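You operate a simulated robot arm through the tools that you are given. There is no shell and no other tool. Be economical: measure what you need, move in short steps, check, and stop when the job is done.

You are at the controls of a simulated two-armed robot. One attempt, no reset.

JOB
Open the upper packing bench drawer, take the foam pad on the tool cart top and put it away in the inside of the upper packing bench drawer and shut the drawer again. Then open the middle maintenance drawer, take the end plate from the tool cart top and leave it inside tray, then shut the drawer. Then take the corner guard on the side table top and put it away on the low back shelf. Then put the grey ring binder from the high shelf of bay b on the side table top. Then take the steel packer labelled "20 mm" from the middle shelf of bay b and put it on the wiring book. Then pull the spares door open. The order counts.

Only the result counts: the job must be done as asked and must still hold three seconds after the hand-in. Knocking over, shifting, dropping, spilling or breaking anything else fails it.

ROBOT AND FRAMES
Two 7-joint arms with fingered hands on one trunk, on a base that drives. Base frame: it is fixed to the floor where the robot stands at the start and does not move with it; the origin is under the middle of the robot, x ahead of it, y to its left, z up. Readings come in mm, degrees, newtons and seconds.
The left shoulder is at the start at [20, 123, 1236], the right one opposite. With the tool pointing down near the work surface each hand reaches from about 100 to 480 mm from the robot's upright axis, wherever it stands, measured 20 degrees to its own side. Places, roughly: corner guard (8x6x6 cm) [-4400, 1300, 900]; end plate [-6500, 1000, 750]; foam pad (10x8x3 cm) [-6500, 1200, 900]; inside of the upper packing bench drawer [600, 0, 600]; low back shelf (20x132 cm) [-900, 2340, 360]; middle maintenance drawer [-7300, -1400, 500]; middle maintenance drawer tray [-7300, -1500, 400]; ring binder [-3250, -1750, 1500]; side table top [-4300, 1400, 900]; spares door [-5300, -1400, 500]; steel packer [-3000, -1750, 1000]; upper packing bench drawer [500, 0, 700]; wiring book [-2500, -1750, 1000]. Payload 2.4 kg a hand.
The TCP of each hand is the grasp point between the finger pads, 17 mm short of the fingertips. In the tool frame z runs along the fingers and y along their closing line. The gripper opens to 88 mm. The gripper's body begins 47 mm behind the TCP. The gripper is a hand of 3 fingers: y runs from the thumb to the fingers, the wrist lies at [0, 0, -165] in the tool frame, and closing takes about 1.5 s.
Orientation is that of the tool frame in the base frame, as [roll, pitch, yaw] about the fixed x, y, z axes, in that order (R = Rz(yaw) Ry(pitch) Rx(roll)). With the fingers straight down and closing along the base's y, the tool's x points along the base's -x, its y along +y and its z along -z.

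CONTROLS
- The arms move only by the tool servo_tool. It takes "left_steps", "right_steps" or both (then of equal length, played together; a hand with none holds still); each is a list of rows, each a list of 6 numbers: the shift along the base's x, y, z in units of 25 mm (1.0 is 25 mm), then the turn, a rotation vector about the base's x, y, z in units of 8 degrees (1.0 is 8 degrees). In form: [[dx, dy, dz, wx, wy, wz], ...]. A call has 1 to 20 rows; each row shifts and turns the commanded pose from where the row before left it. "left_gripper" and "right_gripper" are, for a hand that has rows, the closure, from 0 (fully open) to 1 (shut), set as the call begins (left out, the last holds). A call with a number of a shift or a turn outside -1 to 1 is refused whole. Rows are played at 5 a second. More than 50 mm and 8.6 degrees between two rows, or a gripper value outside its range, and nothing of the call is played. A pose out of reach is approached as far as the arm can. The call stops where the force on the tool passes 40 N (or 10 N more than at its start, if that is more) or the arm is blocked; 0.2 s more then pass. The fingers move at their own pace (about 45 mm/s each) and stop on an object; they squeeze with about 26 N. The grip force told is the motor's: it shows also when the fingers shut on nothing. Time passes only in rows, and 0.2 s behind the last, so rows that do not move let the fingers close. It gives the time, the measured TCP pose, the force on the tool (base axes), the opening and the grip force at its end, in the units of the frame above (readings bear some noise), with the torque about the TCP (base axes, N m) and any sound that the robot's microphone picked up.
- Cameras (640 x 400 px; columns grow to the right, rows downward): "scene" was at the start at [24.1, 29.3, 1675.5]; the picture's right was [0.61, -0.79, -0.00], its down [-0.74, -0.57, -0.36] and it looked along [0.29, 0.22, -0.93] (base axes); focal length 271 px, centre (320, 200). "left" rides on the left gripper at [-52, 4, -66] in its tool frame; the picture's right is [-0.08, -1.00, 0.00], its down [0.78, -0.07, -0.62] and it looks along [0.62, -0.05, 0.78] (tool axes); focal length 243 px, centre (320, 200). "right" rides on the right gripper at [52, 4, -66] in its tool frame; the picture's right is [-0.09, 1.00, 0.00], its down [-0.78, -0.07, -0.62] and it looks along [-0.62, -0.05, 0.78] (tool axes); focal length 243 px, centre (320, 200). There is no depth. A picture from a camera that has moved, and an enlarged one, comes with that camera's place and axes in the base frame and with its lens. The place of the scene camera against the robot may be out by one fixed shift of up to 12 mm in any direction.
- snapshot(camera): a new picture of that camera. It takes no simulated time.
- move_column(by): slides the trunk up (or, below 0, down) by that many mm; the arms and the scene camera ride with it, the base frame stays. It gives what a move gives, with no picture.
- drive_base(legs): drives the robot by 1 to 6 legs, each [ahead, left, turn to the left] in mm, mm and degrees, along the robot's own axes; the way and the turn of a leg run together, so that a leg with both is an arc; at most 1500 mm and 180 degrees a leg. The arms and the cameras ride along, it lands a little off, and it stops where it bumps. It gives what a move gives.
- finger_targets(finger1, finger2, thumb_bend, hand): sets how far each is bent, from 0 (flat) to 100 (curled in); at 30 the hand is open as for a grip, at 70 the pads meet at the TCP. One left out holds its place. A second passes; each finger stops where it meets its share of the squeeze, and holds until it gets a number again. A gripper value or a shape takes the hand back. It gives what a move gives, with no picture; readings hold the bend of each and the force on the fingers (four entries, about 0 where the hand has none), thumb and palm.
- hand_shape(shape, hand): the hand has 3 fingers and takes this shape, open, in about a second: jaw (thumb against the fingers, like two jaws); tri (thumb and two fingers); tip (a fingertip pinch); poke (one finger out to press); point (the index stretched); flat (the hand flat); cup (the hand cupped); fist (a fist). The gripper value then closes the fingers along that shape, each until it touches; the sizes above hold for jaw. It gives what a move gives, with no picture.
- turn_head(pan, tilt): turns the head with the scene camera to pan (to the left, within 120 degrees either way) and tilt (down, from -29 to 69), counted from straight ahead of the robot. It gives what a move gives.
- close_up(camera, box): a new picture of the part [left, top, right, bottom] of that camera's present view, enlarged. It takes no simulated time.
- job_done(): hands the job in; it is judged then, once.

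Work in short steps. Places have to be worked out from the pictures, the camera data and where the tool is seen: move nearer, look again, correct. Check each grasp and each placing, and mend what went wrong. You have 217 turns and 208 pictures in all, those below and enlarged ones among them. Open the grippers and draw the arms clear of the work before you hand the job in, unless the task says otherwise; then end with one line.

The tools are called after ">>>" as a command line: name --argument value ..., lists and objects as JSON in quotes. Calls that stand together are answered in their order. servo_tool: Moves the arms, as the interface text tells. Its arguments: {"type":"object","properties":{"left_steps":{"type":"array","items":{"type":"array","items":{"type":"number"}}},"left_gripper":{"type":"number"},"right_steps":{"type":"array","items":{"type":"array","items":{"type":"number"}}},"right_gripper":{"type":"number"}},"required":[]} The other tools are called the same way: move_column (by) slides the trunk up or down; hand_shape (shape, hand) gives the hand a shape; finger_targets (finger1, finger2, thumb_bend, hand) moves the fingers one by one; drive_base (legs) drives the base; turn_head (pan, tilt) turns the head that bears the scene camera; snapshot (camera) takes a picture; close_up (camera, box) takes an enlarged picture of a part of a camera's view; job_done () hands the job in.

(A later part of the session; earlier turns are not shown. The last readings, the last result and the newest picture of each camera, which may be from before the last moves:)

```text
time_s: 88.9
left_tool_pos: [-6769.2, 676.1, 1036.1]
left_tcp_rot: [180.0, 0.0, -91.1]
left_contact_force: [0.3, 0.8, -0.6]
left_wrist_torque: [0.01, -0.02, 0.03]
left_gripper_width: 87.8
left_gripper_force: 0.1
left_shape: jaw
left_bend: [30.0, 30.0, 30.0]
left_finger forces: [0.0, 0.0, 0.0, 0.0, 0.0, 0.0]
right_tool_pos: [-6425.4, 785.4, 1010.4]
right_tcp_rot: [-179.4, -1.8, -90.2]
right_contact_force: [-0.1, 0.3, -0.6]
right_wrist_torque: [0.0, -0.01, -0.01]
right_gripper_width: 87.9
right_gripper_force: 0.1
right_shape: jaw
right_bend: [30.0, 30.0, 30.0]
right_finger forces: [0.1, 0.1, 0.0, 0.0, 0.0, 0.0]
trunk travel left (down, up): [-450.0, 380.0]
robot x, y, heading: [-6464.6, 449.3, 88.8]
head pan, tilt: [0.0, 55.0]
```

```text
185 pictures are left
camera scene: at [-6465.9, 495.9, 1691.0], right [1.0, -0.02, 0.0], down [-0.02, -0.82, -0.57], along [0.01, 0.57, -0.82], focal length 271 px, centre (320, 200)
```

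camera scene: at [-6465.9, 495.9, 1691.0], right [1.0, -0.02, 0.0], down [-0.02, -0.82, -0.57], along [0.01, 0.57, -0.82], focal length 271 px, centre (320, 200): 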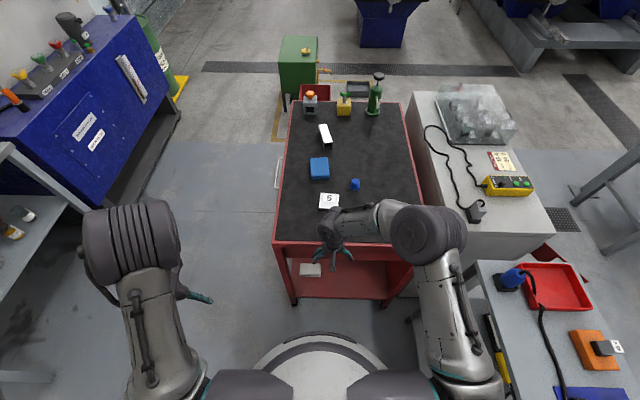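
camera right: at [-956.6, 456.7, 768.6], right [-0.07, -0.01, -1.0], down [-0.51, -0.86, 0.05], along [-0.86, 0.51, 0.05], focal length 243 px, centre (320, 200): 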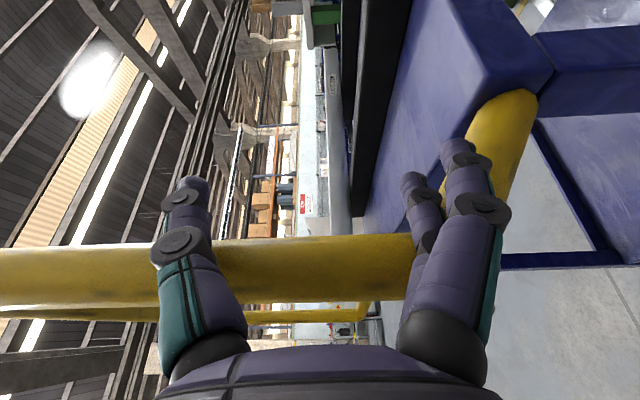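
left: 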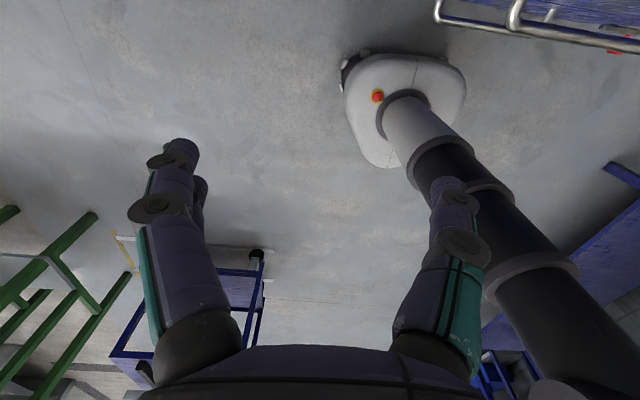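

Blue pad ≈[-6458, 1210, 885], white plate ≈[-6423, 1063]. I move the base 150 mm closer and send the right hand, tilted forward, towards the pad.

>>> drive_base --legs '[[140, 0, 0]]'

>>> servo_tool --right_steps '[[-0.2, 0.9, 0, 0.8, 0, 0], [-0.2, 0.9, 0, 0.8, 0, 0], [-0.2, 0.9, 0, 0.8, 0, 0], [-0.2, 0.9, 0, 0.7, 0, 0], [-0.2, 0.9, 0, 0.6, 0, 0], [-0.2, 0.9, 0, 0, 0, 0]]'

>>> snapshot --camera "right"

>>> snapshot --camera "scene"

```text
time_s: 90.2
left_tool_pos: [-6766.0, 819.5, 1036.3]
left_tcp_rot: [180.0, -0.2, -91.1]
left_contact_force: [-0.9, -0.1, -0.5]
left_wrist_torque: [0.0, -0.02, 0.02]
left_gripper_width: 87.8
left_gripper_force: 0.1
left_shape: jaw
left_bend: [30.0, 30.0, 30.0]
left_finger forces: [0.0, 0.0, 0.0, 0.1, 0.0, 0.0]
right_tool_pos: [-6423.4, 928.7, 1011.1]
right_tcp_rot: [-179.4, -1.9, -90.2]
right_contact_force: [0.2, 0.7, 1.1]
right_wrist_torque: [0.0, -0.01, -0.02]
right_gripper_width: 87.9
right_gripper_force: 0.2
right_shape: jaw
right_bend: [30.0, 30.0, 30.0]
right_finger forces: [0.1, 0.0, 0.0, 0.0, 0.0, 0.0]
trunk travel left (down, up): [-450.0, 380.0]
robot x, y, heading: [-6465.0, 590.1, 89.0]
head pan, tilt: [0.0, 55.0]
```

```text
time_s: 91.6
left_tool_pos: [-6767.0, 817.5, 1036.6]
left_tcp_rot: [-179.9, 0.0, -91.0]
left_contact_force: [0.3, -0.1, 0.0]
left_wrist_torque: [-0.01, 0.01, 0.03]
left_gripper_width: 87.8
left_gripper_force: 0.1
left_shape: jaw
left_bend: [30.0, 30.0, 30.0]
left_finger forces: [0.0, 0.0, 0.1, 0.1, 0.0, 0.0]
right_tool_pos: [-6453.4, 1064.5, 1009.5]
right_tcp_rot: [-179.5, 27.9, -90.2]
right_contact_force: [-0.2, 0.6, 0.5]
right_wrist_torque: [0.01, -0.01, 0.02]
right_gripper_width: 87.9
right_gripper_force: 0.0
right_shape: jaw
right_bend: [30.0, 30.0, 30.0]
right_finger forces: [0.1, 0.1, 0.1, 0.1, 0.0, 0.0]
trunk travel left (down, up): [-450.0, 380.0]
robot x, y, heading: [-6463.2, 589.9, 88.7]
head pan, tilt: [0.0, 55.0]
```

```text
184 pictures are left
camera right: at [-6458.1, 985.5, 1044.0], right [-1.0, 0.08, 0.03], down [0.06, 0.4, 0.91], along [0.06, 0.91, -0.4], focal length 243 px, centre (320, 200)
```

right: 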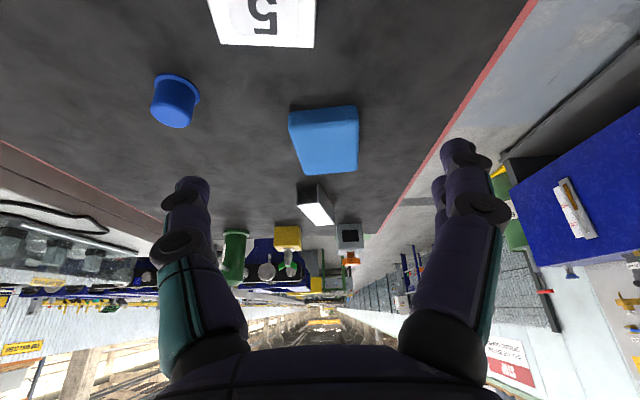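

```text
183 pictures are left
camera scene: at [-6463.0, 637.9, 1690.9], right [1.0, -0.02, 0.0], down [-0.02, -0.82, -0.57], along [0.01, 0.57, -0.82], focal length 271 px, centre (320, 200)
```

scene: 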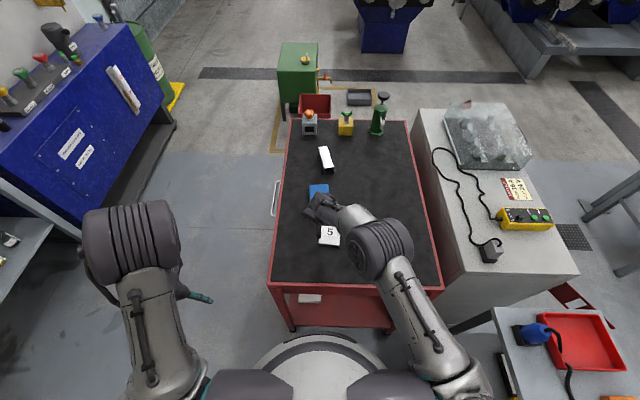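

Pad's height is still uncertain (850-880). I move closer for a second view from the hand camera.

>>> servo_tool --right_steps '[[-0.1, 0.7, -0.6, 0, 0, 0], [-0.1, 0.7, -0.6, 0, 0, 0], [-0.1, 0.7, -0.6, 0, 0, 0]]'

>>> snapshot --camera "right"

```text
time_s: 92.4
left_tool_pos: [-6767.0, 816.9, 1037.1]
left_tcp_rot: [180.0, 0.0, -91.1]
left_contact_force: [0.5, -0.1, 0.4]
left_wrist_torque: [0.03, -0.01, 0.0]
left_gripper_width: 87.8
left_gripper_force: 0.1
left_shape: jaw
left_bend: [30.0, 30.0, 30.0]
left_finger forces: [0.0, 0.0, 0.0, 0.0, 0.0, 0.0]
right_tool_pos: [-6456.0, 1094.8, 981.3]
right_tcp_rot: [-179.6, 27.8, -90.1]
right_contact_force: [0.8, -0.6, 0.4]
right_wrist_torque: [-0.03, 0.01, 0.0]
right_gripper_width: 87.8
right_gripper_force: 0.1
right_shape: jaw
right_bend: [30.0, 30.0, 30.0]
right_finger forces: [0.0, 0.0, 0.0, 0.0, 0.0, 0.0]
right hand out of reach, approached as far as the arm can: row 3
trunk travel left (down, up): [-450.0, 380.0]
robot x, y, heading: [-6462.4, 593.1, 88.9]
head pan, tilt: [0.0, 55.0]
```

```text
182 pictures are left
camera right: at [-6461.3, 1016.9, 1014.3], right [-1.0, 0.08, 0.03], down [0.06, 0.4, 0.91], along [0.06, 0.91, -0.4], focal length 243 px, centre (320, 200)
```

right: 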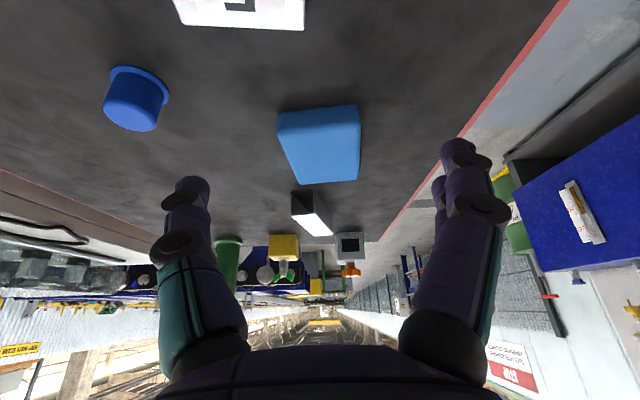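

The arm can't reach the pad from the front, but from the cart's left side it is only about 150 mm in. I retract, raise the trunk and go round to face +x beside the cart.

>>> servo_tool --right_steps '[[0, -0.8, 0.4, -0.7, 0, 0], [0, -0.8, 0.4, -0.7, 0, 0], [0, -0.8, 0.4, -0.7, 0, 0], [0, -0.8, 0.4, -0.7, 0, 0], [0, -0.8, 0.4, -0.7, 0, 0], [0, -0.8, 0, 0, 0, 0], [0, -0.8, 0, 0, 0, 0], [0, -0.8, 0, 0, 0, 0], [0, -0.8, 0, 0, 0, 0], [0, -0.8, 0, 0, 0, 0], [0, -0.8, 0, 0, 0, 0]]'

>>> move_column --by 80

>>> drive_base --legs '[[-400, 0, 0], [0, 430, 0], [0, 0, -89]]'

>>> turn_head --pan 45 --tilt 45

>>> snapshot --camera "scene"

```text
time_s: 94.8
left_tool_pos: [-6765.8, 816.7, 1037.6]
left_tcp_rot: [179.9, 0.0, -91.1]
left_contact_force: [-0.8, -0.6, -0.4]
left_wrist_torque: [-0.03, -0.01, -0.01]
left_gripper_width: 87.7
left_gripper_force: 0.1
left_shape: jaw
left_bend: [30.0, 30.0, 30.0]
left_finger forces: [0.1, 0.0, 0.0, 0.0, 0.0, 0.1]
right_tool_pos: [-6457.8, 875.2, 1031.8]
right_tcp_rot: [-179.4, -0.2, -90.2]
right_contact_force: [0.1, -0.8, 0.1]
right_wrist_torque: [-0.03, -0.03, 0.0]
right_gripper_width: 88.0
right_gripper_force: 0.1
right_shape: jaw
right_bend: [30.0, 30.0, 30.0]
right_finger forces: [0.0, 0.1, 0.1, 0.0, 0.0, 0.0]
trunk travel left (down, up): [-450.0, 380.0]
robot x, y, heading: [-6462.9, 586.7, 89.0]
head pan, tilt: [0.0, 55.0]
```

```text
time_s: 96.0
left_tool_pos: [-6766.0, 816.7, 1116.7]
left_tcp_rot: [-180.0, 0.1, -91.0]
left_contact_force: [0.2, 0.0, 0.7]
left_wrist_torque: [-0.02, 0.01, -0.02]
left_gripper_width: 87.8
left_gripper_force: 0.1
left_shape: jaw
left_bend: [30.0, 30.0, 30.0]
left_finger forces: [0.0, 0.0, 0.0, 0.0, 0.0, 0.0]
right_tool_pos: [-6456.2, 876.1, 1110.5]
right_tcp_rot: [-179.4, -0.2, -90.3]
right_contact_force: [0.2, -0.9, 0.2]
right_wrist_torque: [-0.01, -0.01, 0.0]
right_gripper_width: 87.9
right_gripper_force: 0.0
right_shape: jaw
right_bend: [30.0, 30.0, 30.0]
right_finger forces: [0.0, 0.0, 0.0, 0.1, 0.0, 0.1]
trunk travel left (down, up): [-530.0, 300.0]
robot x, y, heading: [-6465.0, 590.0, 88.9]
head pan, tilt: [0.0, 55.0]
```

```text
time_s: 104.5
left_tool_pos: [-6674.4, 509.3, 1117.5]
left_tcp_rot: [-179.9, -0.1, 179.9]
left_contact_force: [-0.3, -0.2, -0.2]
left_wrist_torque: [-0.01, 0.01, -0.01]
left_gripper_width: 87.7
left_gripper_force: 0.0
left_shape: jaw
left_bend: [30.0, 30.0, 30.0]
left_finger forces: [0.0, 0.0, 0.1, 0.1, 0.1, 0.0]
right_tool_pos: [-6612.0, 200.1, 1111.6]
right_tcp_rot: [-179.5, -0.2, -179.4]
right_contact_force: [0.0, -0.2, 0.7]
right_wrist_torque: [0.01, 0.0, 0.01]
right_gripper_width: 88.0
right_gripper_force: 0.1
right_shape: jaw
right_bend: [30.0, 30.0, 30.0]
right_finger forces: [0.1, 0.0, 0.0, 0.0, 0.0, 0.0]
trunk travel left (down, up): [-530.0, 300.0]
robot x, y, heading: [-6899.0, 201.1, -0.0]
head pan, tilt: [0.0, 55.0]
```

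```text
time_s: 105.6
left_tool_pos: [-6674.1, 508.7, 1117.3]
left_tcp_rot: [-180.0, 0.0, 179.8]
left_contact_force: [0.4, 1.0, 0.1]
left_wrist_torque: [-0.01, 0.0, -0.01]
left_gripper_width: 88.0
left_gripper_force: 0.1
left_shape: jaw
left_bend: [30.0, 30.0, 30.0]
left_finger forces: [0.0, 0.0, 0.0, 0.0, 0.0, 0.0]
right_tool_pos: [-6611.8, 199.6, 1112.3]
right_tcp_rot: [-179.3, -0.2, -179.3]
right_contact_force: [0.2, -0.5, -0.2]
right_wrist_torque: [-0.01, 0.03, 0.01]
right_gripper_width: 88.1
right_gripper_force: 0.1
right_shape: jaw
right_bend: [30.0, 30.0, 30.0]
right_finger forces: [0.1, 0.0, 0.0, 0.0, 0.0, 0.0]
trunk travel left (down, up): [-530.0, 300.0]
robot x, y, heading: [-6898.0, 202.6, -0.2]
head pan, tilt: [45.0, 45.0]
```

```text
181 pictures are left
camera scene: at [-6859.9, 254.9, 1784.4], right [0.7, -0.71, 0.0], down [-0.5, -0.5, -0.71], along [0.5, 0.5, -0.71], focal length 271 px, centre (320, 200)
```

scene: 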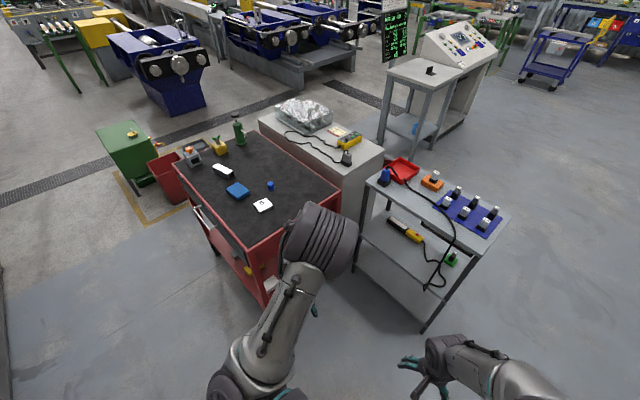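

Left side of the cart is free. I strafe alongside it and look down.

>>> drive_base --legs '[[0, 1080, 0]]'

>>> turn_head --pan 0 --tilt 62

>>> snapshot --camera "scene"

>>> snapshot --camera "right"

```text
time_s: 111.1
left_tool_pos: [-6670.3, 1588.9, 1117.1]
left_tcp_rot: [180.0, 0.0, 179.8]
left_contact_force: [0.1, -0.4, -0.4]
left_wrist_torque: [0.01, -0.01, 0.01]
left_gripper_width: 87.9
left_gripper_force: 0.0
left_shape: jaw
left_bend: [30.0, 30.0, 30.0]
left_finger forces: [0.0, 0.0, 0.0, 0.0, 0.0, 0.0]
right_tool_pos: [-6607.6, 1279.2, 1111.6]
right_tcp_rot: [-179.4, -0.3, -179.3]
right_contact_force: [-0.7, -0.2, 0.1]
right_wrist_torque: [0.01, 0.03, -0.01]
right_gripper_width: 88.0
right_gripper_force: 0.0
right_shape: jaw
right_bend: [30.0, 30.0, 30.0]
right_finger forces: [0.0, 0.0, 0.1, 0.0, 0.0, 0.0]
trunk travel left (down, up): [-530.0, 300.0]
robot x, y, heading: [-6888.4, 1281.8, -0.0]
head pan, tilt: [45.0, 45.0]
```

```text
time_s: 112.2
left_tool_pos: [-6670.2, 1589.2, 1118.0]
left_tcp_rot: [180.0, 0.0, 179.8]
left_contact_force: [-1.5, 0.4, -0.8]
left_wrist_torque: [0.04, -0.01, -0.01]
left_gripper_width: 87.9
left_gripper_force: 0.1
left_shape: jaw
left_bend: [30.0, 30.0, 30.0]
left_finger forces: [0.0, 0.0, 0.1, 0.1, 0.0, 0.0]
right_tool_pos: [-6608.1, 1278.8, 1112.7]
right_tcp_rot: [-179.5, -0.1, -179.2]
right_contact_force: [0.2, -0.2, -0.5]
right_wrist_torque: [-0.02, 0.01, 0.0]
right_gripper_width: 87.7
right_gripper_force: 0.0
right_shape: jaw
right_bend: [30.0, 30.0, 30.0]
right_finger forces: [0.0, 0.0, 0.0, 0.0, 0.0, 0.0]
trunk travel left (down, up): [-530.0, 300.0]
robot x, y, heading: [-6894.7, 1282.9, 0.0]
head pan, tilt: [0.0, 62.0]
```

```text
180 pictures are left
camera scene: at [-6849.2, 1276.2, 1762.6], right [0.0, -1.0, 0.0], down [-0.88, 0.0, -0.47], along [0.47, 0.0, -0.88], focal length 271 px, centre (320, 200)
```

scene: 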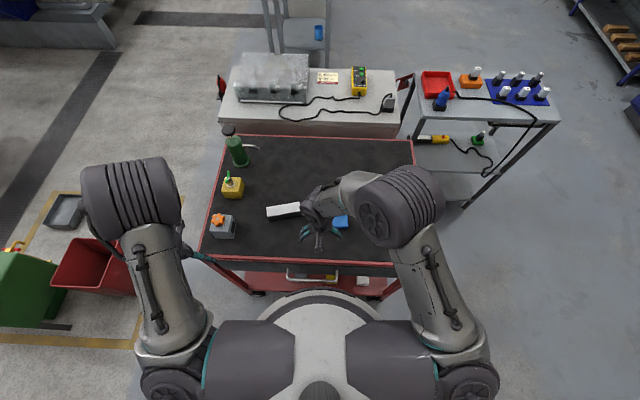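

```text
179 pictures are left
camera right: at [-6659.3, 1282.5, 1177.3], right [0.07, 1.0, -0.01], down [0.78, -0.05, 0.62], along [0.62, -0.05, -0.79], focal length 243 px, centre (320, 200)
```

right: 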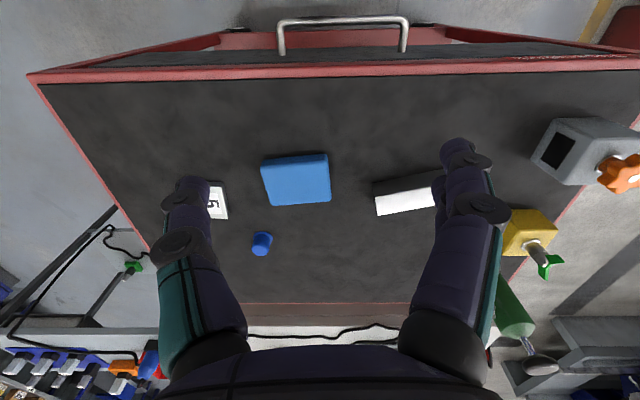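

From the views I place the pad's centre at [-6450, 1228], top z≈857, about 100 mm along y. I lower the trunk, spread the fingers wider and move over it.

>>> move_column --by -200

>>> finger_targets --hand "right" --finger1 16 --finger2 16 --thumb_bend 16

>>> servo_tool --right_steps '[[0.8, -0.25, 0, 0, 0, 0], [0.8, -0.25, 0, 0, 0, 0], [0.8, -0.25, 0, 0, 0, 0], [0.8, -0.25, 0, 0, 0, 0], [0.8, -0.25, 0, 0, 0, 0], [0.8, -0.25, 0, 0, 0, 0], [0.8, -0.25, 0, 0, 0, 0], [0.72, -0.3, 0, 0, 0, 0]]'

>>> snapshot --camera "right"

```text
time_s: 114.4
left_tool_pos: [-6670.0, 1587.3, 917.4]
left_tcp_rot: [180.0, 0.0, 179.9]
left_contact_force: [-0.5, 0.1, -0.2]
left_wrist_torque: [0.03, 0.02, 0.0]
left_gripper_width: 87.8
left_gripper_force: 0.0
left_shape: jaw
left_bend: [30.0, 30.0, 30.0]
left_finger forces: [0.0, 0.0, 0.0, 0.0, 0.0, 0.0]
right_tool_pos: [-6608.6, 1280.0, 911.9]
right_tcp_rot: [-179.4, -0.1, -179.2]
right_contact_force: [0.7, 0.6, -0.3]
right_wrist_torque: [0.02, -0.01, -0.01]
right_gripper_width: 88.2
right_gripper_force: 0.1
right_shape: jaw
right_bend: [30.0, 30.0, 30.0]
right_finger forces: [0.0, 0.0, 0.0, 0.1, 0.1, 0.1]
trunk travel left (down, up): [-330.0, 500.0]
robot x, y, heading: [-6891.1, 1278.9, -0.1]
head pan, tilt: [0.0, 62.0]
```

```text
time_s: 115.4
left_tool_pos: [-6670.2, 1587.5, 917.4]
left_tcp_rot: [179.9, 0.0, 179.8]
left_contact_force: [-0.4, 0.4, 0.0]
left_wrist_torque: [-0.02, -0.02, -0.01]
left_gripper_width: 87.7
left_gripper_force: 0.2
left_shape: jaw
left_bend: [30.0, 30.0, 30.0]
left_finger forces: [0.0, 0.1, 0.0, 0.1, 0.0, 0.1]
right_tool_pos: [-6606.9, 1279.0, 911.1]
right_tcp_rot: [-179.4, -0.3, -179.3]
right_contact_force: [0.6, 0.1, 0.0]
right_wrist_torque: [0.02, 0.0, -0.02]
right_gripper_width: 103.0
right_gripper_force: 0.1
right_shape: fingers
right_bend: [16.0, 16.0, 17.0]
right_finger forces: [0.0, 0.0, 0.0, 0.1, 0.1, 0.0]
trunk travel left (down, up): [-330.0, 500.0]
robot x, y, heading: [-6897.0, 1280.7, -0.3]
head pan, tilt: [0.0, 62.0]
```

```text
time_s: 117.2
left_tool_pos: [-6671.3, 1588.6, 917.6]
left_tcp_rot: [-179.9, 0.0, 179.8]
left_contact_force: [0.6, 0.4, -0.4]
left_wrist_torque: [-0.01, 0.05, -0.03]
left_gripper_width: 87.7
left_gripper_force: 0.1
left_shape: jaw
left_bend: [30.0, 30.0, 30.0]
left_finger forces: [0.0, 0.0, 0.0, 0.0, 0.0, 0.1]
right_tool_pos: [-6449.4, 1227.2, 913.5]
right_tcp_rot: [-179.3, -0.1, -179.3]
right_contact_force: [0.0, 0.1, -0.6]
right_wrist_torque: [0.0, 0.0, 0.01]
right_gripper_width: 103.0
right_gripper_force: 0.0
right_shape: fingers
right_bend: [16.0, 16.0, 16.0]
right_finger forces: [0.0, 0.0, 0.0, 0.0, 0.1, 0.0]
trunk travel left (down, up): [-330.0, 500.0]
robot x, y, heading: [-6895.3, 1279.5, -0.1]
head pan, tilt: [0.0, 62.0]
```

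```text
178 pictures are left
camera right: at [-6500.5, 1231.2, 977.9], right [0.07, 1.0, -0.01], down [0.78, -0.05, 0.62], along [0.62, -0.05, -0.79], focal length 243 px, centre (320, 200)
```

right: 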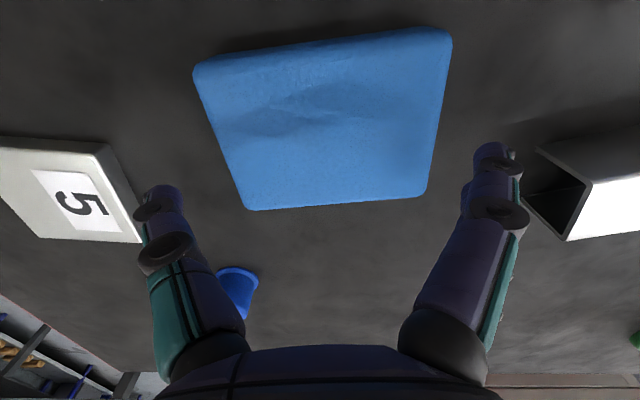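

Pad top now looks like z≈870, centre [-6452, 1232]. I spread the fingers fully, centre and descend partway.

>>> finger_targets --hand "right" --finger1 1 --finger2 1 --thumb_bend 1

>>> servo_tool --right_steps '[[0, 0.2, -0.4, 0, 0, 0], [0, 0, -0.4, 0, 0, 0]]'

>>> snapshot --camera "right"

```text
time_s: 118.2
left_tool_pos: [-6671.1, 1587.1, 917.3]
left_tcp_rot: [-180.0, 0.0, 179.9]
left_contact_force: [-0.2, 0.1, -0.2]
left_wrist_torque: [0.0, 0.01, -0.02]
left_gripper_width: 88.1
left_gripper_force: 0.1
left_shape: jaw
left_bend: [30.0, 30.0, 30.0]
left_finger forces: [0.0, 0.1, 0.0, 0.1, 0.1, 0.0]
right_tool_pos: [-6449.3, 1229.0, 911.5]
right_tcp_rot: [-179.3, -0.2, -179.2]
right_contact_force: [1.3, 0.4, 0.1]
right_wrist_torque: [-0.02, 0.01, 0.0]
right_gripper_width: 116.5
right_gripper_force: 0.0
right_shape: fingers
right_bend: [1.0, 1.0, 1.0]
right_finger forces: [0.0, 0.0, 0.0, 0.0, 0.0, 0.0]
trunk travel left (down, up): [-330.0, 500.0]
robot x, y, heading: [-6893.9, 1281.8, -0.2]
head pan, tilt: [0.0, 62.0]
```

```text
time_s: 118.8
left_tool_pos: [-6670.4, 1587.0, 917.0]
left_tcp_rot: [179.9, 0.1, 179.8]
left_contact_force: [-0.1, 0.5, 0.4]
left_wrist_torque: [0.0, 0.03, -0.03]
left_gripper_width: 87.9
left_gripper_force: 0.1
left_shape: jaw
left_bend: [30.0, 30.0, 30.0]
left_finger forces: [0.0, 0.0, 0.1, 0.0, 0.0, 0.1]
right_tool_pos: [-6450.7, 1232.4, 892.3]
right_tcp_rot: [-179.4, -0.2, -179.3]
right_contact_force: [-0.3, -0.5, -0.3]
right_wrist_torque: [-0.03, 0.0, 0.03]
right_gripper_width: 116.3
right_gripper_force: 0.1
right_shape: fingers
right_bend: [1.0, 1.0, 1.0]
right_finger forces: [0.1, 0.1, 0.1, 0.1, 0.0, 0.0]
trunk travel left (down, up): [-330.0, 500.0]
robot x, y, heading: [-6895.9, 1277.7, -0.4]
head pan, tilt: [0.0, 62.0]
```

```text
177 pictures are left
camera right: at [-6501.2, 1236.5, 958.1], right [0.07, 1.0, -0.01], down [0.78, -0.05, 0.62], along [0.62, -0.05, -0.79], focal length 243 px, centre (320, 200)
```

right: 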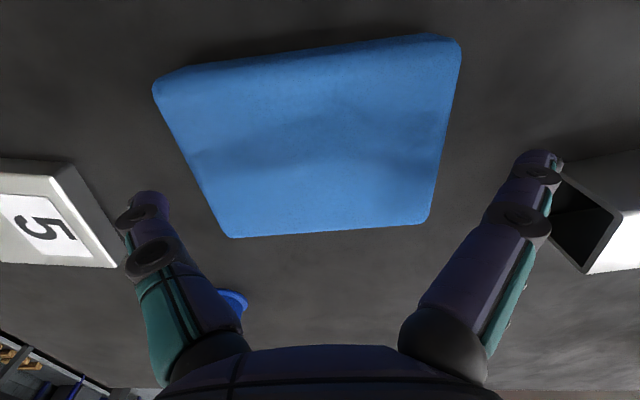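

Clear on both sides. I descend to TCP z≈860 and close.

>>> servo_tool --right_steps '[[0, 0, -0.4, 0, 0, 0], [0, 0, -0.4, 0, 0, 0], [0, 0, -0.4, 0, 0, 0]]'

>>> snapshot --camera "right"

```text
time_s: 119.6
left_tool_pos: [-6671.5, 1588.7, 918.5]
left_tcp_rot: [-179.9, 0.0, 179.8]
left_contact_force: [0.1, -0.7, 0.0]
left_wrist_torque: [-0.02, -0.05, 0.0]
left_gripper_width: 87.8
left_gripper_force: 0.0
left_shape: jaw
left_bend: [30.0, 30.0, 30.0]
left_finger forces: [0.1, 0.0, 0.0, 0.1, 0.0, 0.1]
right_tool_pos: [-6449.3, 1233.2, 864.2]
right_tcp_rot: [-179.5, 0.0, -179.3]
right_contact_force: [0.6, 0.0, 10.1]
right_wrist_torque: [-0.54, 0.04, 0.02]
right_gripper_width: 120.2
right_gripper_force: 4.4
right_shape: fingers
right_bend: [1.0, 1.0, 0.0]
right_finger forces: [0.1, 0.2, 0.1, 0.1, 7.1, 0.0]
trunk travel left (down, up): [-330.0, 500.0]
robot x, y, heading: [-6891.9, 1281.5, -0.2]
head pan, tilt: [0.0, 62.0]
```

```text
176 pictures are left
camera right: at [-6501.2, 1236.5, 928.9], right [0.07, 1.0, -0.01], down [0.78, -0.05, 0.62], along [0.62, -0.05, -0.78], focal length 243 px, centre (320, 200)
```

right: 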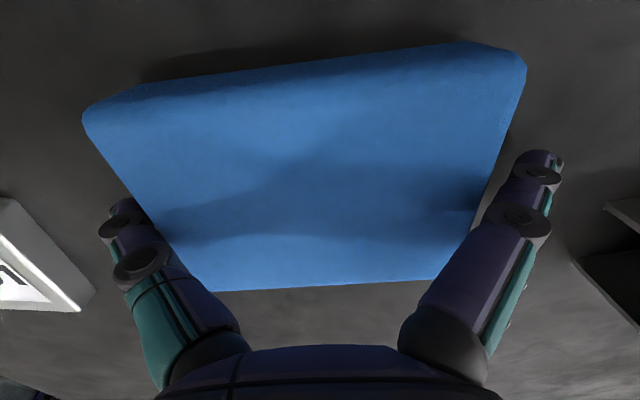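

The thumb tip touches the cart surface beside the pad. I lift 4 mm and close.

>>> servo_tool --right_steps '[[0, 0, 0.2, 0, 0, 0]]'

>>> servo_tool --right_steps '[[0, 0, 0, 0, 0, 0], [0, 0, 0, 0, 0, 0], [0, 0, 0, 0, 0, 0], [0, 0, 0, 0, 0, 0], [0, 0, 0, 0, 0, 0], [0, 0, 0, 0, 0, 0], [0, 0, 0, 0, 0, 0], [0, 0, 0, 0, 0, 0]]' --right_gripper 1

>>> snapshot --camera "right"

```text
time_s: 120.0
left_tool_pos: [-6670.3, 1586.5, 916.2]
left_tcp_rot: [180.0, 0.0, 179.7]
left_contact_force: [0.7, -0.2, -0.2]
left_wrist_torque: [0.0, 0.0, 0.01]
left_gripper_width: 87.9
left_gripper_force: 0.1
left_shape: jaw
left_bend: [30.0, 30.0, 30.0]
left_finger forces: [0.0, 0.0, 0.0, 0.0, 0.0, 0.0]
right_tool_pos: [-6449.9, 1232.5, 867.2]
right_tcp_rot: [-179.4, -0.2, -179.4]
right_contact_force: [0.9, -1.1, 1.7]
right_wrist_torque: [-0.07, 0.01, 0.04]
right_gripper_width: 118.3
right_gripper_force: 0.5
right_shape: fingers
right_bend: [1.0, 1.0, 0.0]
right_finger forces: [0.0, 0.0, 0.0, 0.1, 2.2, 0.0]
trunk travel left (down, up): [-330.0, 500.0]
robot x, y, heading: [-6892.3, 1283.5, -0.5]
head pan, tilt: [0.0, 62.0]
```

```text
time_s: 121.8
left_tool_pos: [-6671.1, 1588.7, 916.9]
left_tcp_rot: [-180.0, 0.1, 179.9]
left_contact_force: [-0.4, 1.1, -0.3]
left_wrist_torque: [0.0, -0.05, 0.01]
left_gripper_width: 88.0
left_gripper_force: 0.2
left_shape: jaw
left_bend: [30.0, 30.0, 30.0]
left_finger forces: [0.1, 0.1, 0.1, 0.1, 0.1, 0.1]
right_tool_pos: [-6449.8, 1233.6, 867.5]
right_tcp_rot: [-179.4, -0.1, -179.3]
right_contact_force: [5.0, 2.7, 23.4]
right_wrist_torque: [0.1, 0.04, 0.09]
right_gripper_width: 78.2
right_gripper_force: 25.9
right_shape: jaw
right_bend: [51.0, 51.0, 0.0]
right_finger forces: [23.4, 23.6, 0.2, 0.0, 42.9, 0.1]
trunk travel left (down, up): [-330.0, 500.0]
robot x, y, heading: [-6895.6, 1282.3, -0.1]
head pan, tilt: [0.0, 62.0]
```

```text
175 pictures are left
camera right: at [-6501.7, 1236.8, 933.5], right [0.07, 1.0, -0.01], down [0.78, -0.05, 0.62], along [0.62, -0.05, -0.78], focal length 243 px, centre (320, 200)
```

right: 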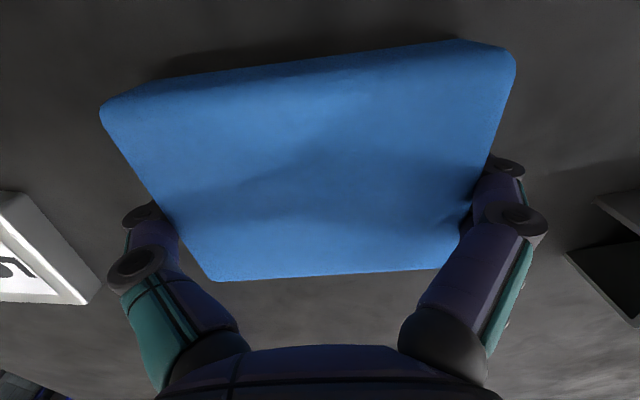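

Gripping at 78 mm with 26 N. I lift 50 mm and look.

>>> servo_tool --right_steps '[[0, 0, 0.4, 0, 0, 0], [0, 0, 0.4, 0, 0, 0], [0, 0, 0.4, 0, 0, 0], [0, 0, 0.4, 0, 0, 0], [0, 0, 0.4, 0, 0, 0]]'

>>> snapshot --camera "right"

>>> snapshot --camera "scene"

```text
time_s: 123.0
left_tool_pos: [-6670.7, 1588.3, 917.7]
left_tcp_rot: [179.9, 0.0, 179.8]
left_contact_force: [-0.3, 0.1, 0.7]
left_wrist_torque: [0.01, 0.0, 0.0]
left_gripper_width: 88.0
left_gripper_force: 0.0
left_shape: jaw
left_bend: [30.0, 30.0, 30.0]
left_finger forces: [0.0, 0.0, 0.0, 0.0, 0.0, 0.0]
right_tool_pos: [-6450.1, 1232.5, 915.9]
right_tcp_rot: [-179.5, -0.2, -179.3]
right_contact_force: [-0.2, -0.5, -0.6]
right_wrist_torque: [0.01, 0.0, 0.02]
right_gripper_width: 77.8
right_gripper_force: 25.8
right_shape: jaw
right_bend: [51.0, 51.0, 0.0]
right_finger forces: [20.6, 20.6, 0.0, 0.0, 40.4, 0.0]
trunk travel left (down, up): [-330.0, 500.0]
robot x, y, heading: [-6896.9, 1279.8, -0.2]
head pan, tilt: [0.0, 62.0]
```

```text
174 pictures are left
camera right: at [-6501.5, 1236.7, 982.0], right [0.07, 1.0, -0.01], down [0.78, -0.05, 0.62], along [0.62, -0.05, -0.79], focal length 243 px, centre (320, 200)
```

right: 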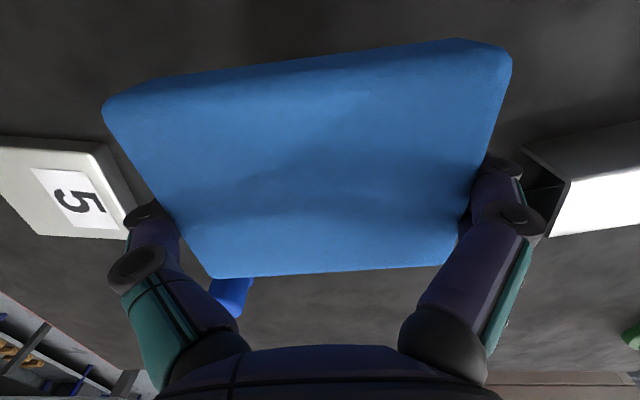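

```text
173 pictures are left
camera scene: at [-6849.3, 1276.1, 1562.6], right [0.0, -1.0, 0.0], down [-0.88, 0.0, -0.47], along [0.47, 0.0, -0.88], focal length 271 px, centre (320, 200)
```

scene: 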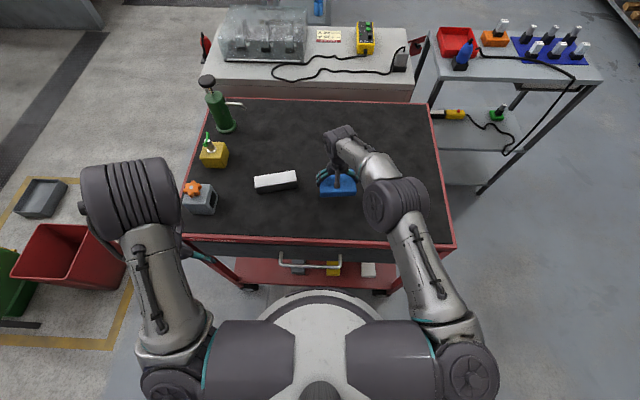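

Pad is held. I raise the trunk, retract the arm, strafe out of the gap and drive back to the bench (facing +x already).

>>> move_column --by 180

>>> servo_tool --right_steps '[[-0.8, 0.1, 0, 0, 0, 0], [-0.8, 0.1, 0, 0, 0, 0], [-0.8, 0.1, 0, 0, 0, 0], [-0.8, 0.1, 0, 0, 0, 0], [-0.8, 0.1, 0, 0, 0, 0], [-0.8, 0.1, 0, 0, 0, 0], [-0.8, 0.1, 0, 0, 0, 0]]'

>>> drive_base --legs '[[0, -1500, 0], [0, -130, 0], [1500, 0, 0], [1500, 0, 0]]'

```text
time_s: 125.0
left_tool_pos: [-6670.6, 1588.6, 1097.1]
left_tcp_rot: [179.9, 0.0, 179.8]
left_contact_force: [-0.6, 0.3, 0.2]
left_wrist_torque: [0.0, 0.01, 0.02]
left_gripper_width: 88.0
left_gripper_force: 0.0
left_shape: jaw
left_bend: [30.0, 30.0, 30.0]
left_finger forces: [0.0, 0.1, 0.0, 0.0, 0.1, 0.0]
right_tool_pos: [-6450.3, 1233.0, 1096.0]
right_tcp_rot: [-179.4, -0.2, -179.3]
right_contact_force: [-0.6, 0.5, -0.4]
right_wrist_torque: [-0.01, -0.03, 0.02]
right_gripper_width: 78.1
right_gripper_force: 26.0
right_shape: jaw
right_bend: [51.0, 51.0, 0.0]
right_finger forces: [20.5, 20.6, 0.0, 0.1, 40.3, 0.0]
trunk travel left (down, up): [-510.0, 320.0]
robot x, y, heading: [-6894.1, 1281.5, -0.1]
head pan, tilt: [0.0, 62.0]
```

```text
time_s: 126.6
left_tool_pos: [-6670.6, 1588.5, 1097.5]
left_tcp_rot: [-179.9, -0.1, 179.8]
left_contact_force: [-0.2, -0.6, 0.5]
left_wrist_torque: [0.03, 0.01, 0.03]
left_gripper_width: 88.2
left_gripper_force: 0.0
left_shape: jaw
left_bend: [30.0, 30.0, 30.0]
left_finger forces: [0.0, 0.1, 0.1, 0.0, 0.1, 0.0]
right_tool_pos: [-6589.5, 1250.7, 1097.0]
right_tcp_rot: [-179.4, -0.2, -179.4]
right_contact_force: [-0.1, -0.4, 0.2]
right_wrist_torque: [0.04, 0.0, -0.03]
right_gripper_width: 78.2
right_gripper_force: 25.7
right_shape: jaw
right_bend: [51.0, 51.0, 0.0]
right_finger forces: [20.1, 20.2, 0.0, 0.0, 40.6, 0.0]
trunk travel left (down, up): [-510.0, 320.0]
robot x, y, heading: [-6892.8, 1279.6, -0.3]
head pan, tilt: [0.0, 62.0]
```

```text
time_s: 149.0
left_tool_pos: [-3656.3, -7.4, 1097.5]
left_tcp_rot: [-180.0, 0.0, -179.4]
left_contact_force: [0.1, 0.1, 0.0]
left_wrist_torque: [0.0, 0.0, 0.02]
left_gripper_width: 87.8
left_gripper_force: 0.1
left_shape: jaw
left_bend: [30.0, 30.0, 30.0]
left_finger forces: [0.0, 0.0, 0.1, 0.1, 0.0, 0.0]
right_tool_pos: [-3573.3, -343.5, 1098.3]
right_tcp_rot: [-179.3, -0.2, -178.5]
right_contact_force: [0.2, 0.8, -0.3]
right_wrist_torque: [0.0, 0.01, 0.0]
right_gripper_width: 78.3
right_gripper_force: 26.5
right_shape: jaw
right_bend: [51.0, 51.0, 0.0]
right_finger forces: [20.0, 20.2, 0.0, 0.1, 40.7, 0.1]
trunk travel left (down, up): [-510.0, 320.0]
robot x, y, heading: [-3873.2, -318.0, 0.7]
head pan, tilt: [0.0, 62.0]
```

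>>> drive_base --legs '[[1500, 0, 0], [1400, 0, -0.7], [0, 290, 0], [470, 0, 0]]'

>>> turn_head --pan 0 --tilt 55

>>> snapshot --camera "scene"

```text
time_s: 166.9
left_tool_pos: [-297.6, 269.6, 1097.9]
left_tcp_rot: [179.9, 0.1, 179.5]
left_contact_force: [0.6, 0.5, 0.0]
left_wrist_torque: [0.02, 0.01, 0.01]
left_gripper_width: 87.8
left_gripper_force: 0.0
left_shape: jaw
left_bend: [30.0, 30.0, 30.0]
left_finger forces: [0.0, 0.1, 0.0, 0.1, 0.1, 0.0]
right_tool_pos: [-218.7, -68.7, 1096.2]
right_tcp_rot: [-179.4, -0.3, -179.6]
right_contact_force: [-0.2, 0.0, -1.4]
right_wrist_torque: [-0.01, -0.03, -0.02]
right_gripper_width: 78.1
right_gripper_force: 26.2
right_shape: jaw
right_bend: [51.0, 51.0, 0.0]
right_finger forces: [20.0, 20.3, 0.0, 0.0, 40.6, 0.0]
trunk travel left (down, up): [-510.0, 320.0]
robot x, y, heading: [-521.0, -31.7, -0.5]
head pan, tilt: [0.0, 62.0]
```

```text
time_s: 167.6
left_tool_pos: [-298.5, 269.1, 1097.3]
left_tcp_rot: [180.0, 0.0, 179.4]
left_contact_force: [0.1, -0.2, -0.1]
left_wrist_torque: [0.0, 0.02, 0.01]
left_gripper_width: 87.9
left_gripper_force: 0.0
left_shape: jaw
left_bend: [30.0, 30.0, 30.0]
left_finger forces: [0.1, 0.1, 0.0, 0.1, 0.1, 0.0]
right_tool_pos: [-219.5, -68.0, 1097.4]
right_tcp_rot: [-179.4, -0.1, -179.6]
right_contact_force: [0.3, -1.2, -0.1]
right_wrist_torque: [0.02, 0.01, 0.03]
right_gripper_width: 78.5
right_gripper_force: 26.0
right_shape: jaw
right_bend: [51.0, 51.0, 0.0]
right_finger forces: [20.0, 20.2, 0.0, 0.1, 40.6, 0.0]
trunk travel left (down, up): [-510.0, 320.0]
robot x, y, heading: [-525.4, -35.4, -0.2]
head pan, tilt: [0.0, 55.0]
```

```text
172 pictures are left
camera scene: at [-471.2, -41.2, 1750.9], right [-0.01, -1.0, 0.0], down [-0.82, 0.01, -0.57], along [0.57, -0.01, -0.82], focal length 271 px, centre (320, 200)
```

scene: 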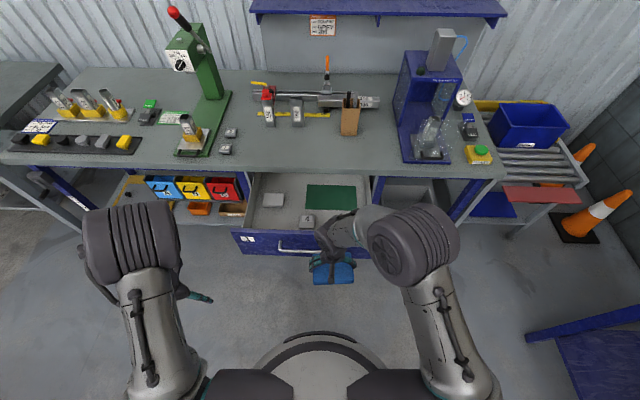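

I move base to x≈-220, lift the left hand out of the way, and extend the right hand over the mat before lowering.

>>> drive_base --legs '[[300, 0, 0]]'

>>> servo_tool --left_steps '[[0, 0.3, 1, 0, 0, 0], [0, 0.3, 1, 0, 0, 0], [0, 0.3, 1, 0, 0, 0], [0, 0.3, 1, 0, 0, 0], [0, 0.3, 1, 0, 0, 0], [0, 0.3, 1, 0, 0, 0], [0, 0.3, 1, 0, 0, 0], [0, 0.3, 1, 0, 0, 0]]' --right_steps '[[0.5, -0.1, -0.8, 0, 0, 0], [0.5, -0.1, -0.8, 0, 0, 0], [0.5, -0.1, -0.8, 0, 0, 0], [0.5, -0.1, 0, 0, 0, 0], [0.5, -0.1, 0, 0, 0, 0], [0.5, -0.1, 0, 0, 0, 0], [0.5, -0.1, 0, 0, 0, 0], [0.5, -0.1, 0, 0, 0, 0]]'

>>> snapshot --camera "scene"

>>> snapshot --camera "right"

```text
time_s: 169.6
left_tool_pos: [-0.6, 266.5, 1096.9]
left_tcp_rot: [179.9, 0.0, 179.5]
left_contact_force: [-0.3, 0.3, -0.4]
left_wrist_torque: [-0.02, -0.01, 0.02]
left_gripper_width: 87.9
left_gripper_force: 0.1
left_shape: jaw
left_bend: [30.0, 30.0, 30.0]
left_finger forces: [0.1, 0.0, 0.1, 0.1, 0.1, 0.0]
right_tool_pos: [78.0, -70.3, 1096.5]
right_tcp_rot: [-179.4, -0.2, -179.6]
right_contact_force: [-0.2, 0.3, -0.2]
right_wrist_torque: [-0.01, 0.01, -0.03]
right_gripper_width: 78.3
right_gripper_force: 26.1
right_shape: jaw
right_bend: [51.0, 51.0, 0.0]
right_finger forces: [20.1, 20.3, 0.0, 0.1, 40.5, 0.1]
trunk travel left (down, up): [-510.0, 320.0]
robot x, y, heading: [-223.9, -38.7, -0.6]
head pan, tilt: [0.0, 55.0]
```

```text
time_s: 171.4
left_tool_pos: [-1.6, 327.4, 1297.7]
left_tcp_rot: [180.0, 0.0, 179.5]
left_contact_force: [-0.9, 0.1, 0.1]
left_wrist_torque: [-0.04, -0.02, -0.01]
left_gripper_width: 87.9
left_gripper_force: 0.1
left_shape: jaw
left_bend: [30.0, 30.0, 30.0]
left_finger forces: [0.0, 0.0, 0.0, 0.0, 0.0, 0.1]
right_tool_pos: [178.5, -91.7, 1036.6]
right_tcp_rot: [-179.4, -0.2, -179.6]
right_contact_force: [-0.7, 0.8, -0.5]
right_wrist_torque: [0.01, -0.01, -0.01]
right_gripper_width: 78.1
right_gripper_force: 25.9
right_shape: jaw
right_bend: [51.0, 51.0, 0.0]
right_finger forces: [19.7, 19.9, 0.0, 0.1, 40.5, 0.0]
trunk travel left (down, up): [-510.0, 320.0]
robot x, y, heading: [-230.4, -37.5, -0.8]
head pan, tilt: [0.0, 55.0]
```

```text
171 pictures are left
camera scene: at [-174.3, -44.0, 1751.0], right [-0.01, -1.0, 0.0], down [-0.82, 0.01, -0.57], along [0.57, -0.01, -0.82], focal length 271 px, centre (320, 200)
```

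scene: 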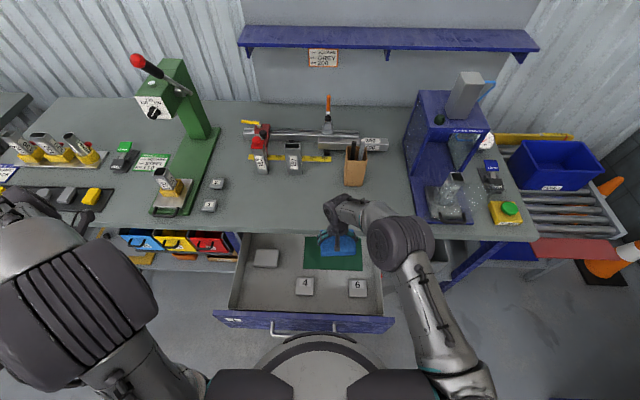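

```text
170 pictures are left
camera right: at [126.6, -87.1, 1102.7], right [0.08, 1.0, -0.01], down [0.78, -0.06, 0.62], along [0.62, -0.06, -0.78], focal length 243 px, centre (320, 200)
```

right: 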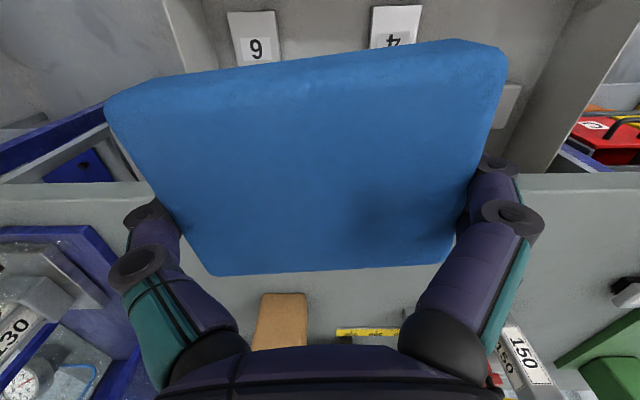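

Drawer floor is deeper than thought (z≈660) and the mat lies at x≈290. I nudge the base ahead, extend slightly, and lower in stages.

>>> drive_base --legs '[[35, 0, 0]]'

>>> servo_tool --right_steps '[[0.6, -0.1, 0, 0, 0, 0], [0.5, -0.1, 0, 0, 0, 0]]'

>>> move_column --by -200

>>> snapshot --camera "scene"

>>> snapshot --camera "right"

```text
time_s: 172.3
left_tool_pos: [36.4, 327.0, 1296.3]
left_tcp_rot: [180.0, -0.1, 179.5]
left_contact_force: [0.2, -0.3, 0.6]
left_wrist_torque: [-0.01, 0.04, 0.0]
left_gripper_width: 87.8
left_gripper_force: 0.2
left_shape: jaw
left_bend: [30.0, 30.0, 30.0]
left_finger forces: [0.0, 0.0, 0.0, 0.0, 0.0, 0.0]
right_tool_pos: [214.7, -90.8, 1036.3]
right_tcp_rot: [-179.4, -0.3, -179.6]
right_contact_force: [0.1, -0.6, 0.1]
right_wrist_torque: [0.0, 0.03, -0.02]
right_gripper_width: 78.2
right_gripper_force: 26.0
right_shape: jaw
right_bend: [51.0, 51.0, 0.0]
right_finger forces: [19.6, 19.9, 0.0, 0.1, 40.6, 0.0]
trunk travel left (down, up): [-510.0, 320.0]
robot x, y, heading: [-192.9, -38.1, -0.6]
head pan, tilt: [0.0, 55.0]
```

```text
time_s: 172.9
left_tool_pos: [33.6, 326.4, 1296.6]
left_tcp_rot: [180.0, 0.1, 179.5]
left_contact_force: [-0.2, -0.5, -0.6]
left_wrist_torque: [0.02, 0.04, 0.0]
left_gripper_width: 87.9
left_gripper_force: 0.1
left_shape: jaw
left_bend: [30.0, 30.0, 30.0]
left_finger forces: [0.0, 0.0, 0.0, 0.0, 0.0, 0.1]
right_tool_pos: [240.6, -96.2, 1037.1]
right_tcp_rot: [-179.4, -0.2, -179.6]
right_contact_force: [-0.1, 0.0, -0.7]
right_wrist_torque: [0.0, 0.01, 0.01]
right_gripper_width: 78.2
right_gripper_force: 25.8
right_shape: jaw
right_bend: [51.0, 51.0, 0.0]
right_finger forces: [19.5, 19.6, 0.0, 0.0, 40.6, 0.0]
trunk travel left (down, up): [-510.0, 320.0]
robot x, y, heading: [-190.7, -41.1, -0.4]
head pan, tilt: [0.0, 55.0]
```

```text
time_s: 175.1
left_tool_pos: [33.6, 327.0, 1097.1]
left_tcp_rot: [179.9, 0.0, 179.5]
left_contact_force: [0.5, -0.6, 0.8]
left_wrist_torque: [-0.02, -0.01, -0.01]
left_gripper_width: 88.1
left_gripper_force: 0.0
left_shape: jaw
left_bend: [30.0, 30.0, 30.0]
left_finger forces: [0.0, 0.0, 0.0, 0.1, 0.1, 0.0]
right_tool_pos: [239.8, -95.6, 838.3]
right_tcp_rot: [-179.5, -0.2, -179.6]
right_contact_force: [-0.3, -0.2, 0.3]
right_wrist_torque: [-0.02, 0.01, 0.02]
right_gripper_width: 78.2
right_gripper_force: 25.7
right_shape: jaw
right_bend: [51.0, 51.0, 0.0]
right_finger forces: [19.5, 19.7, 0.0, 0.0, 40.6, 0.1]
trunk travel left (down, up): [-310.0, 520.0]
robot x, y, heading: [-189.0, -38.7, -0.6]
head pan, tilt: [0.0, 55.0]
```

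```text
169 pictures are left
camera scene: at [-139.4, -44.4, 1551.0], right [-0.01, -1.0, 0.0], down [-0.82, 0.01, -0.57], along [0.57, -0.01, -0.82], focal length 271 px, centre (320, 200)
```

scene: 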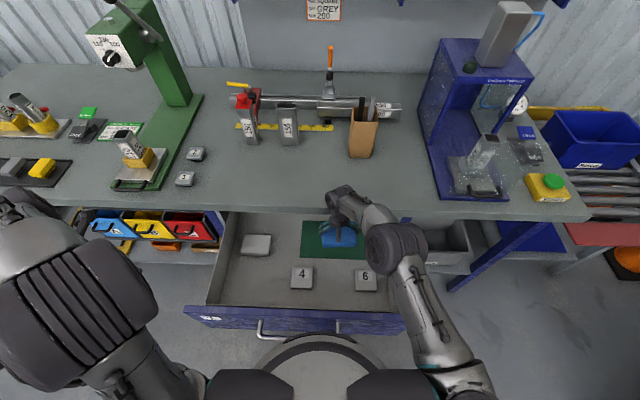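

```text
168 pictures are left
camera right: at [188.3, -92.1, 903.3], right [0.08, 1.0, -0.01], down [0.78, -0.06, 0.62], along [0.62, -0.06, -0.79], focal length 243 px, centre (320, 200)
```

right: 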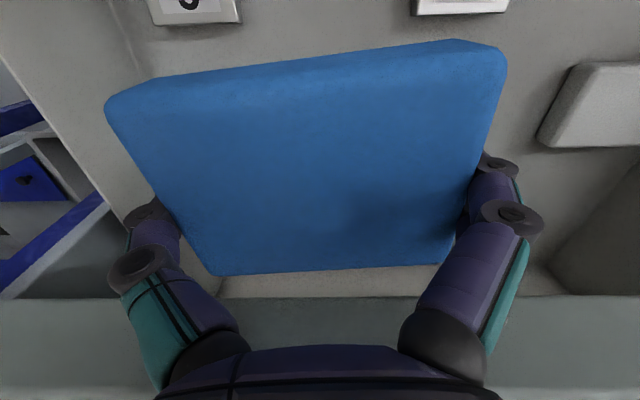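

Clear. I lower another 90 mm and then step down by arm until contact.

>>> move_column --by -100

>>> snapshot --camera "right"

```text
time_s: 176.4
left_tool_pos: [33.8, 326.2, 996.9]
left_tcp_rot: [-180.0, 0.0, 179.4]
left_contact_force: [0.5, -0.4, 0.4]
left_wrist_torque: [0.02, 0.01, -0.01]
left_gripper_width: 88.2
left_gripper_force: 0.1
left_shape: jaw
left_bend: [30.0, 30.0, 30.0]
left_finger forces: [0.0, 0.0, 0.0, 0.2, 0.1, 0.1]
right_tool_pos: [240.3, -95.2, 738.6]
right_tcp_rot: [-179.4, -0.1, -179.6]
right_contact_force: [0.8, -0.5, 0.1]
right_wrist_torque: [0.01, 0.01, -0.02]
right_gripper_width: 78.1
right_gripper_force: 26.0
right_shape: jaw
right_bend: [51.0, 51.0, 0.0]
right_finger forces: [19.5, 19.6, 0.1, 0.1, 40.6, 0.1]
trunk travel left (down, up): [-210.0, 620.0]
robot x, y, heading: [-190.8, -39.9, -0.6]
head pan, tilt: [0.0, 55.0]
```

```text
167 pictures are left
camera right: at [188.3, -92.1, 803.3], right [0.08, 1.0, -0.01], down [0.78, -0.06, 0.62], along [0.62, -0.06, -0.79], focal length 243 px, centre (320, 200)
```

right: 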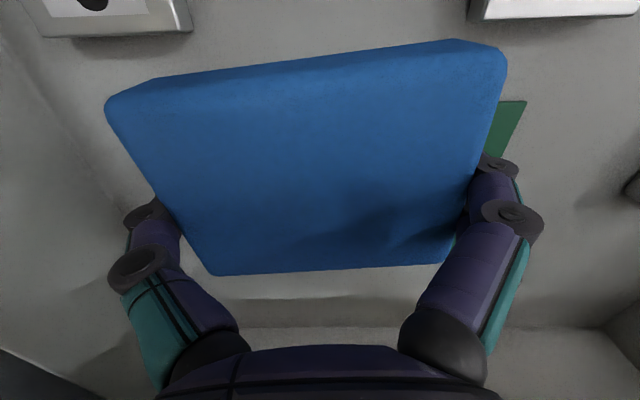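

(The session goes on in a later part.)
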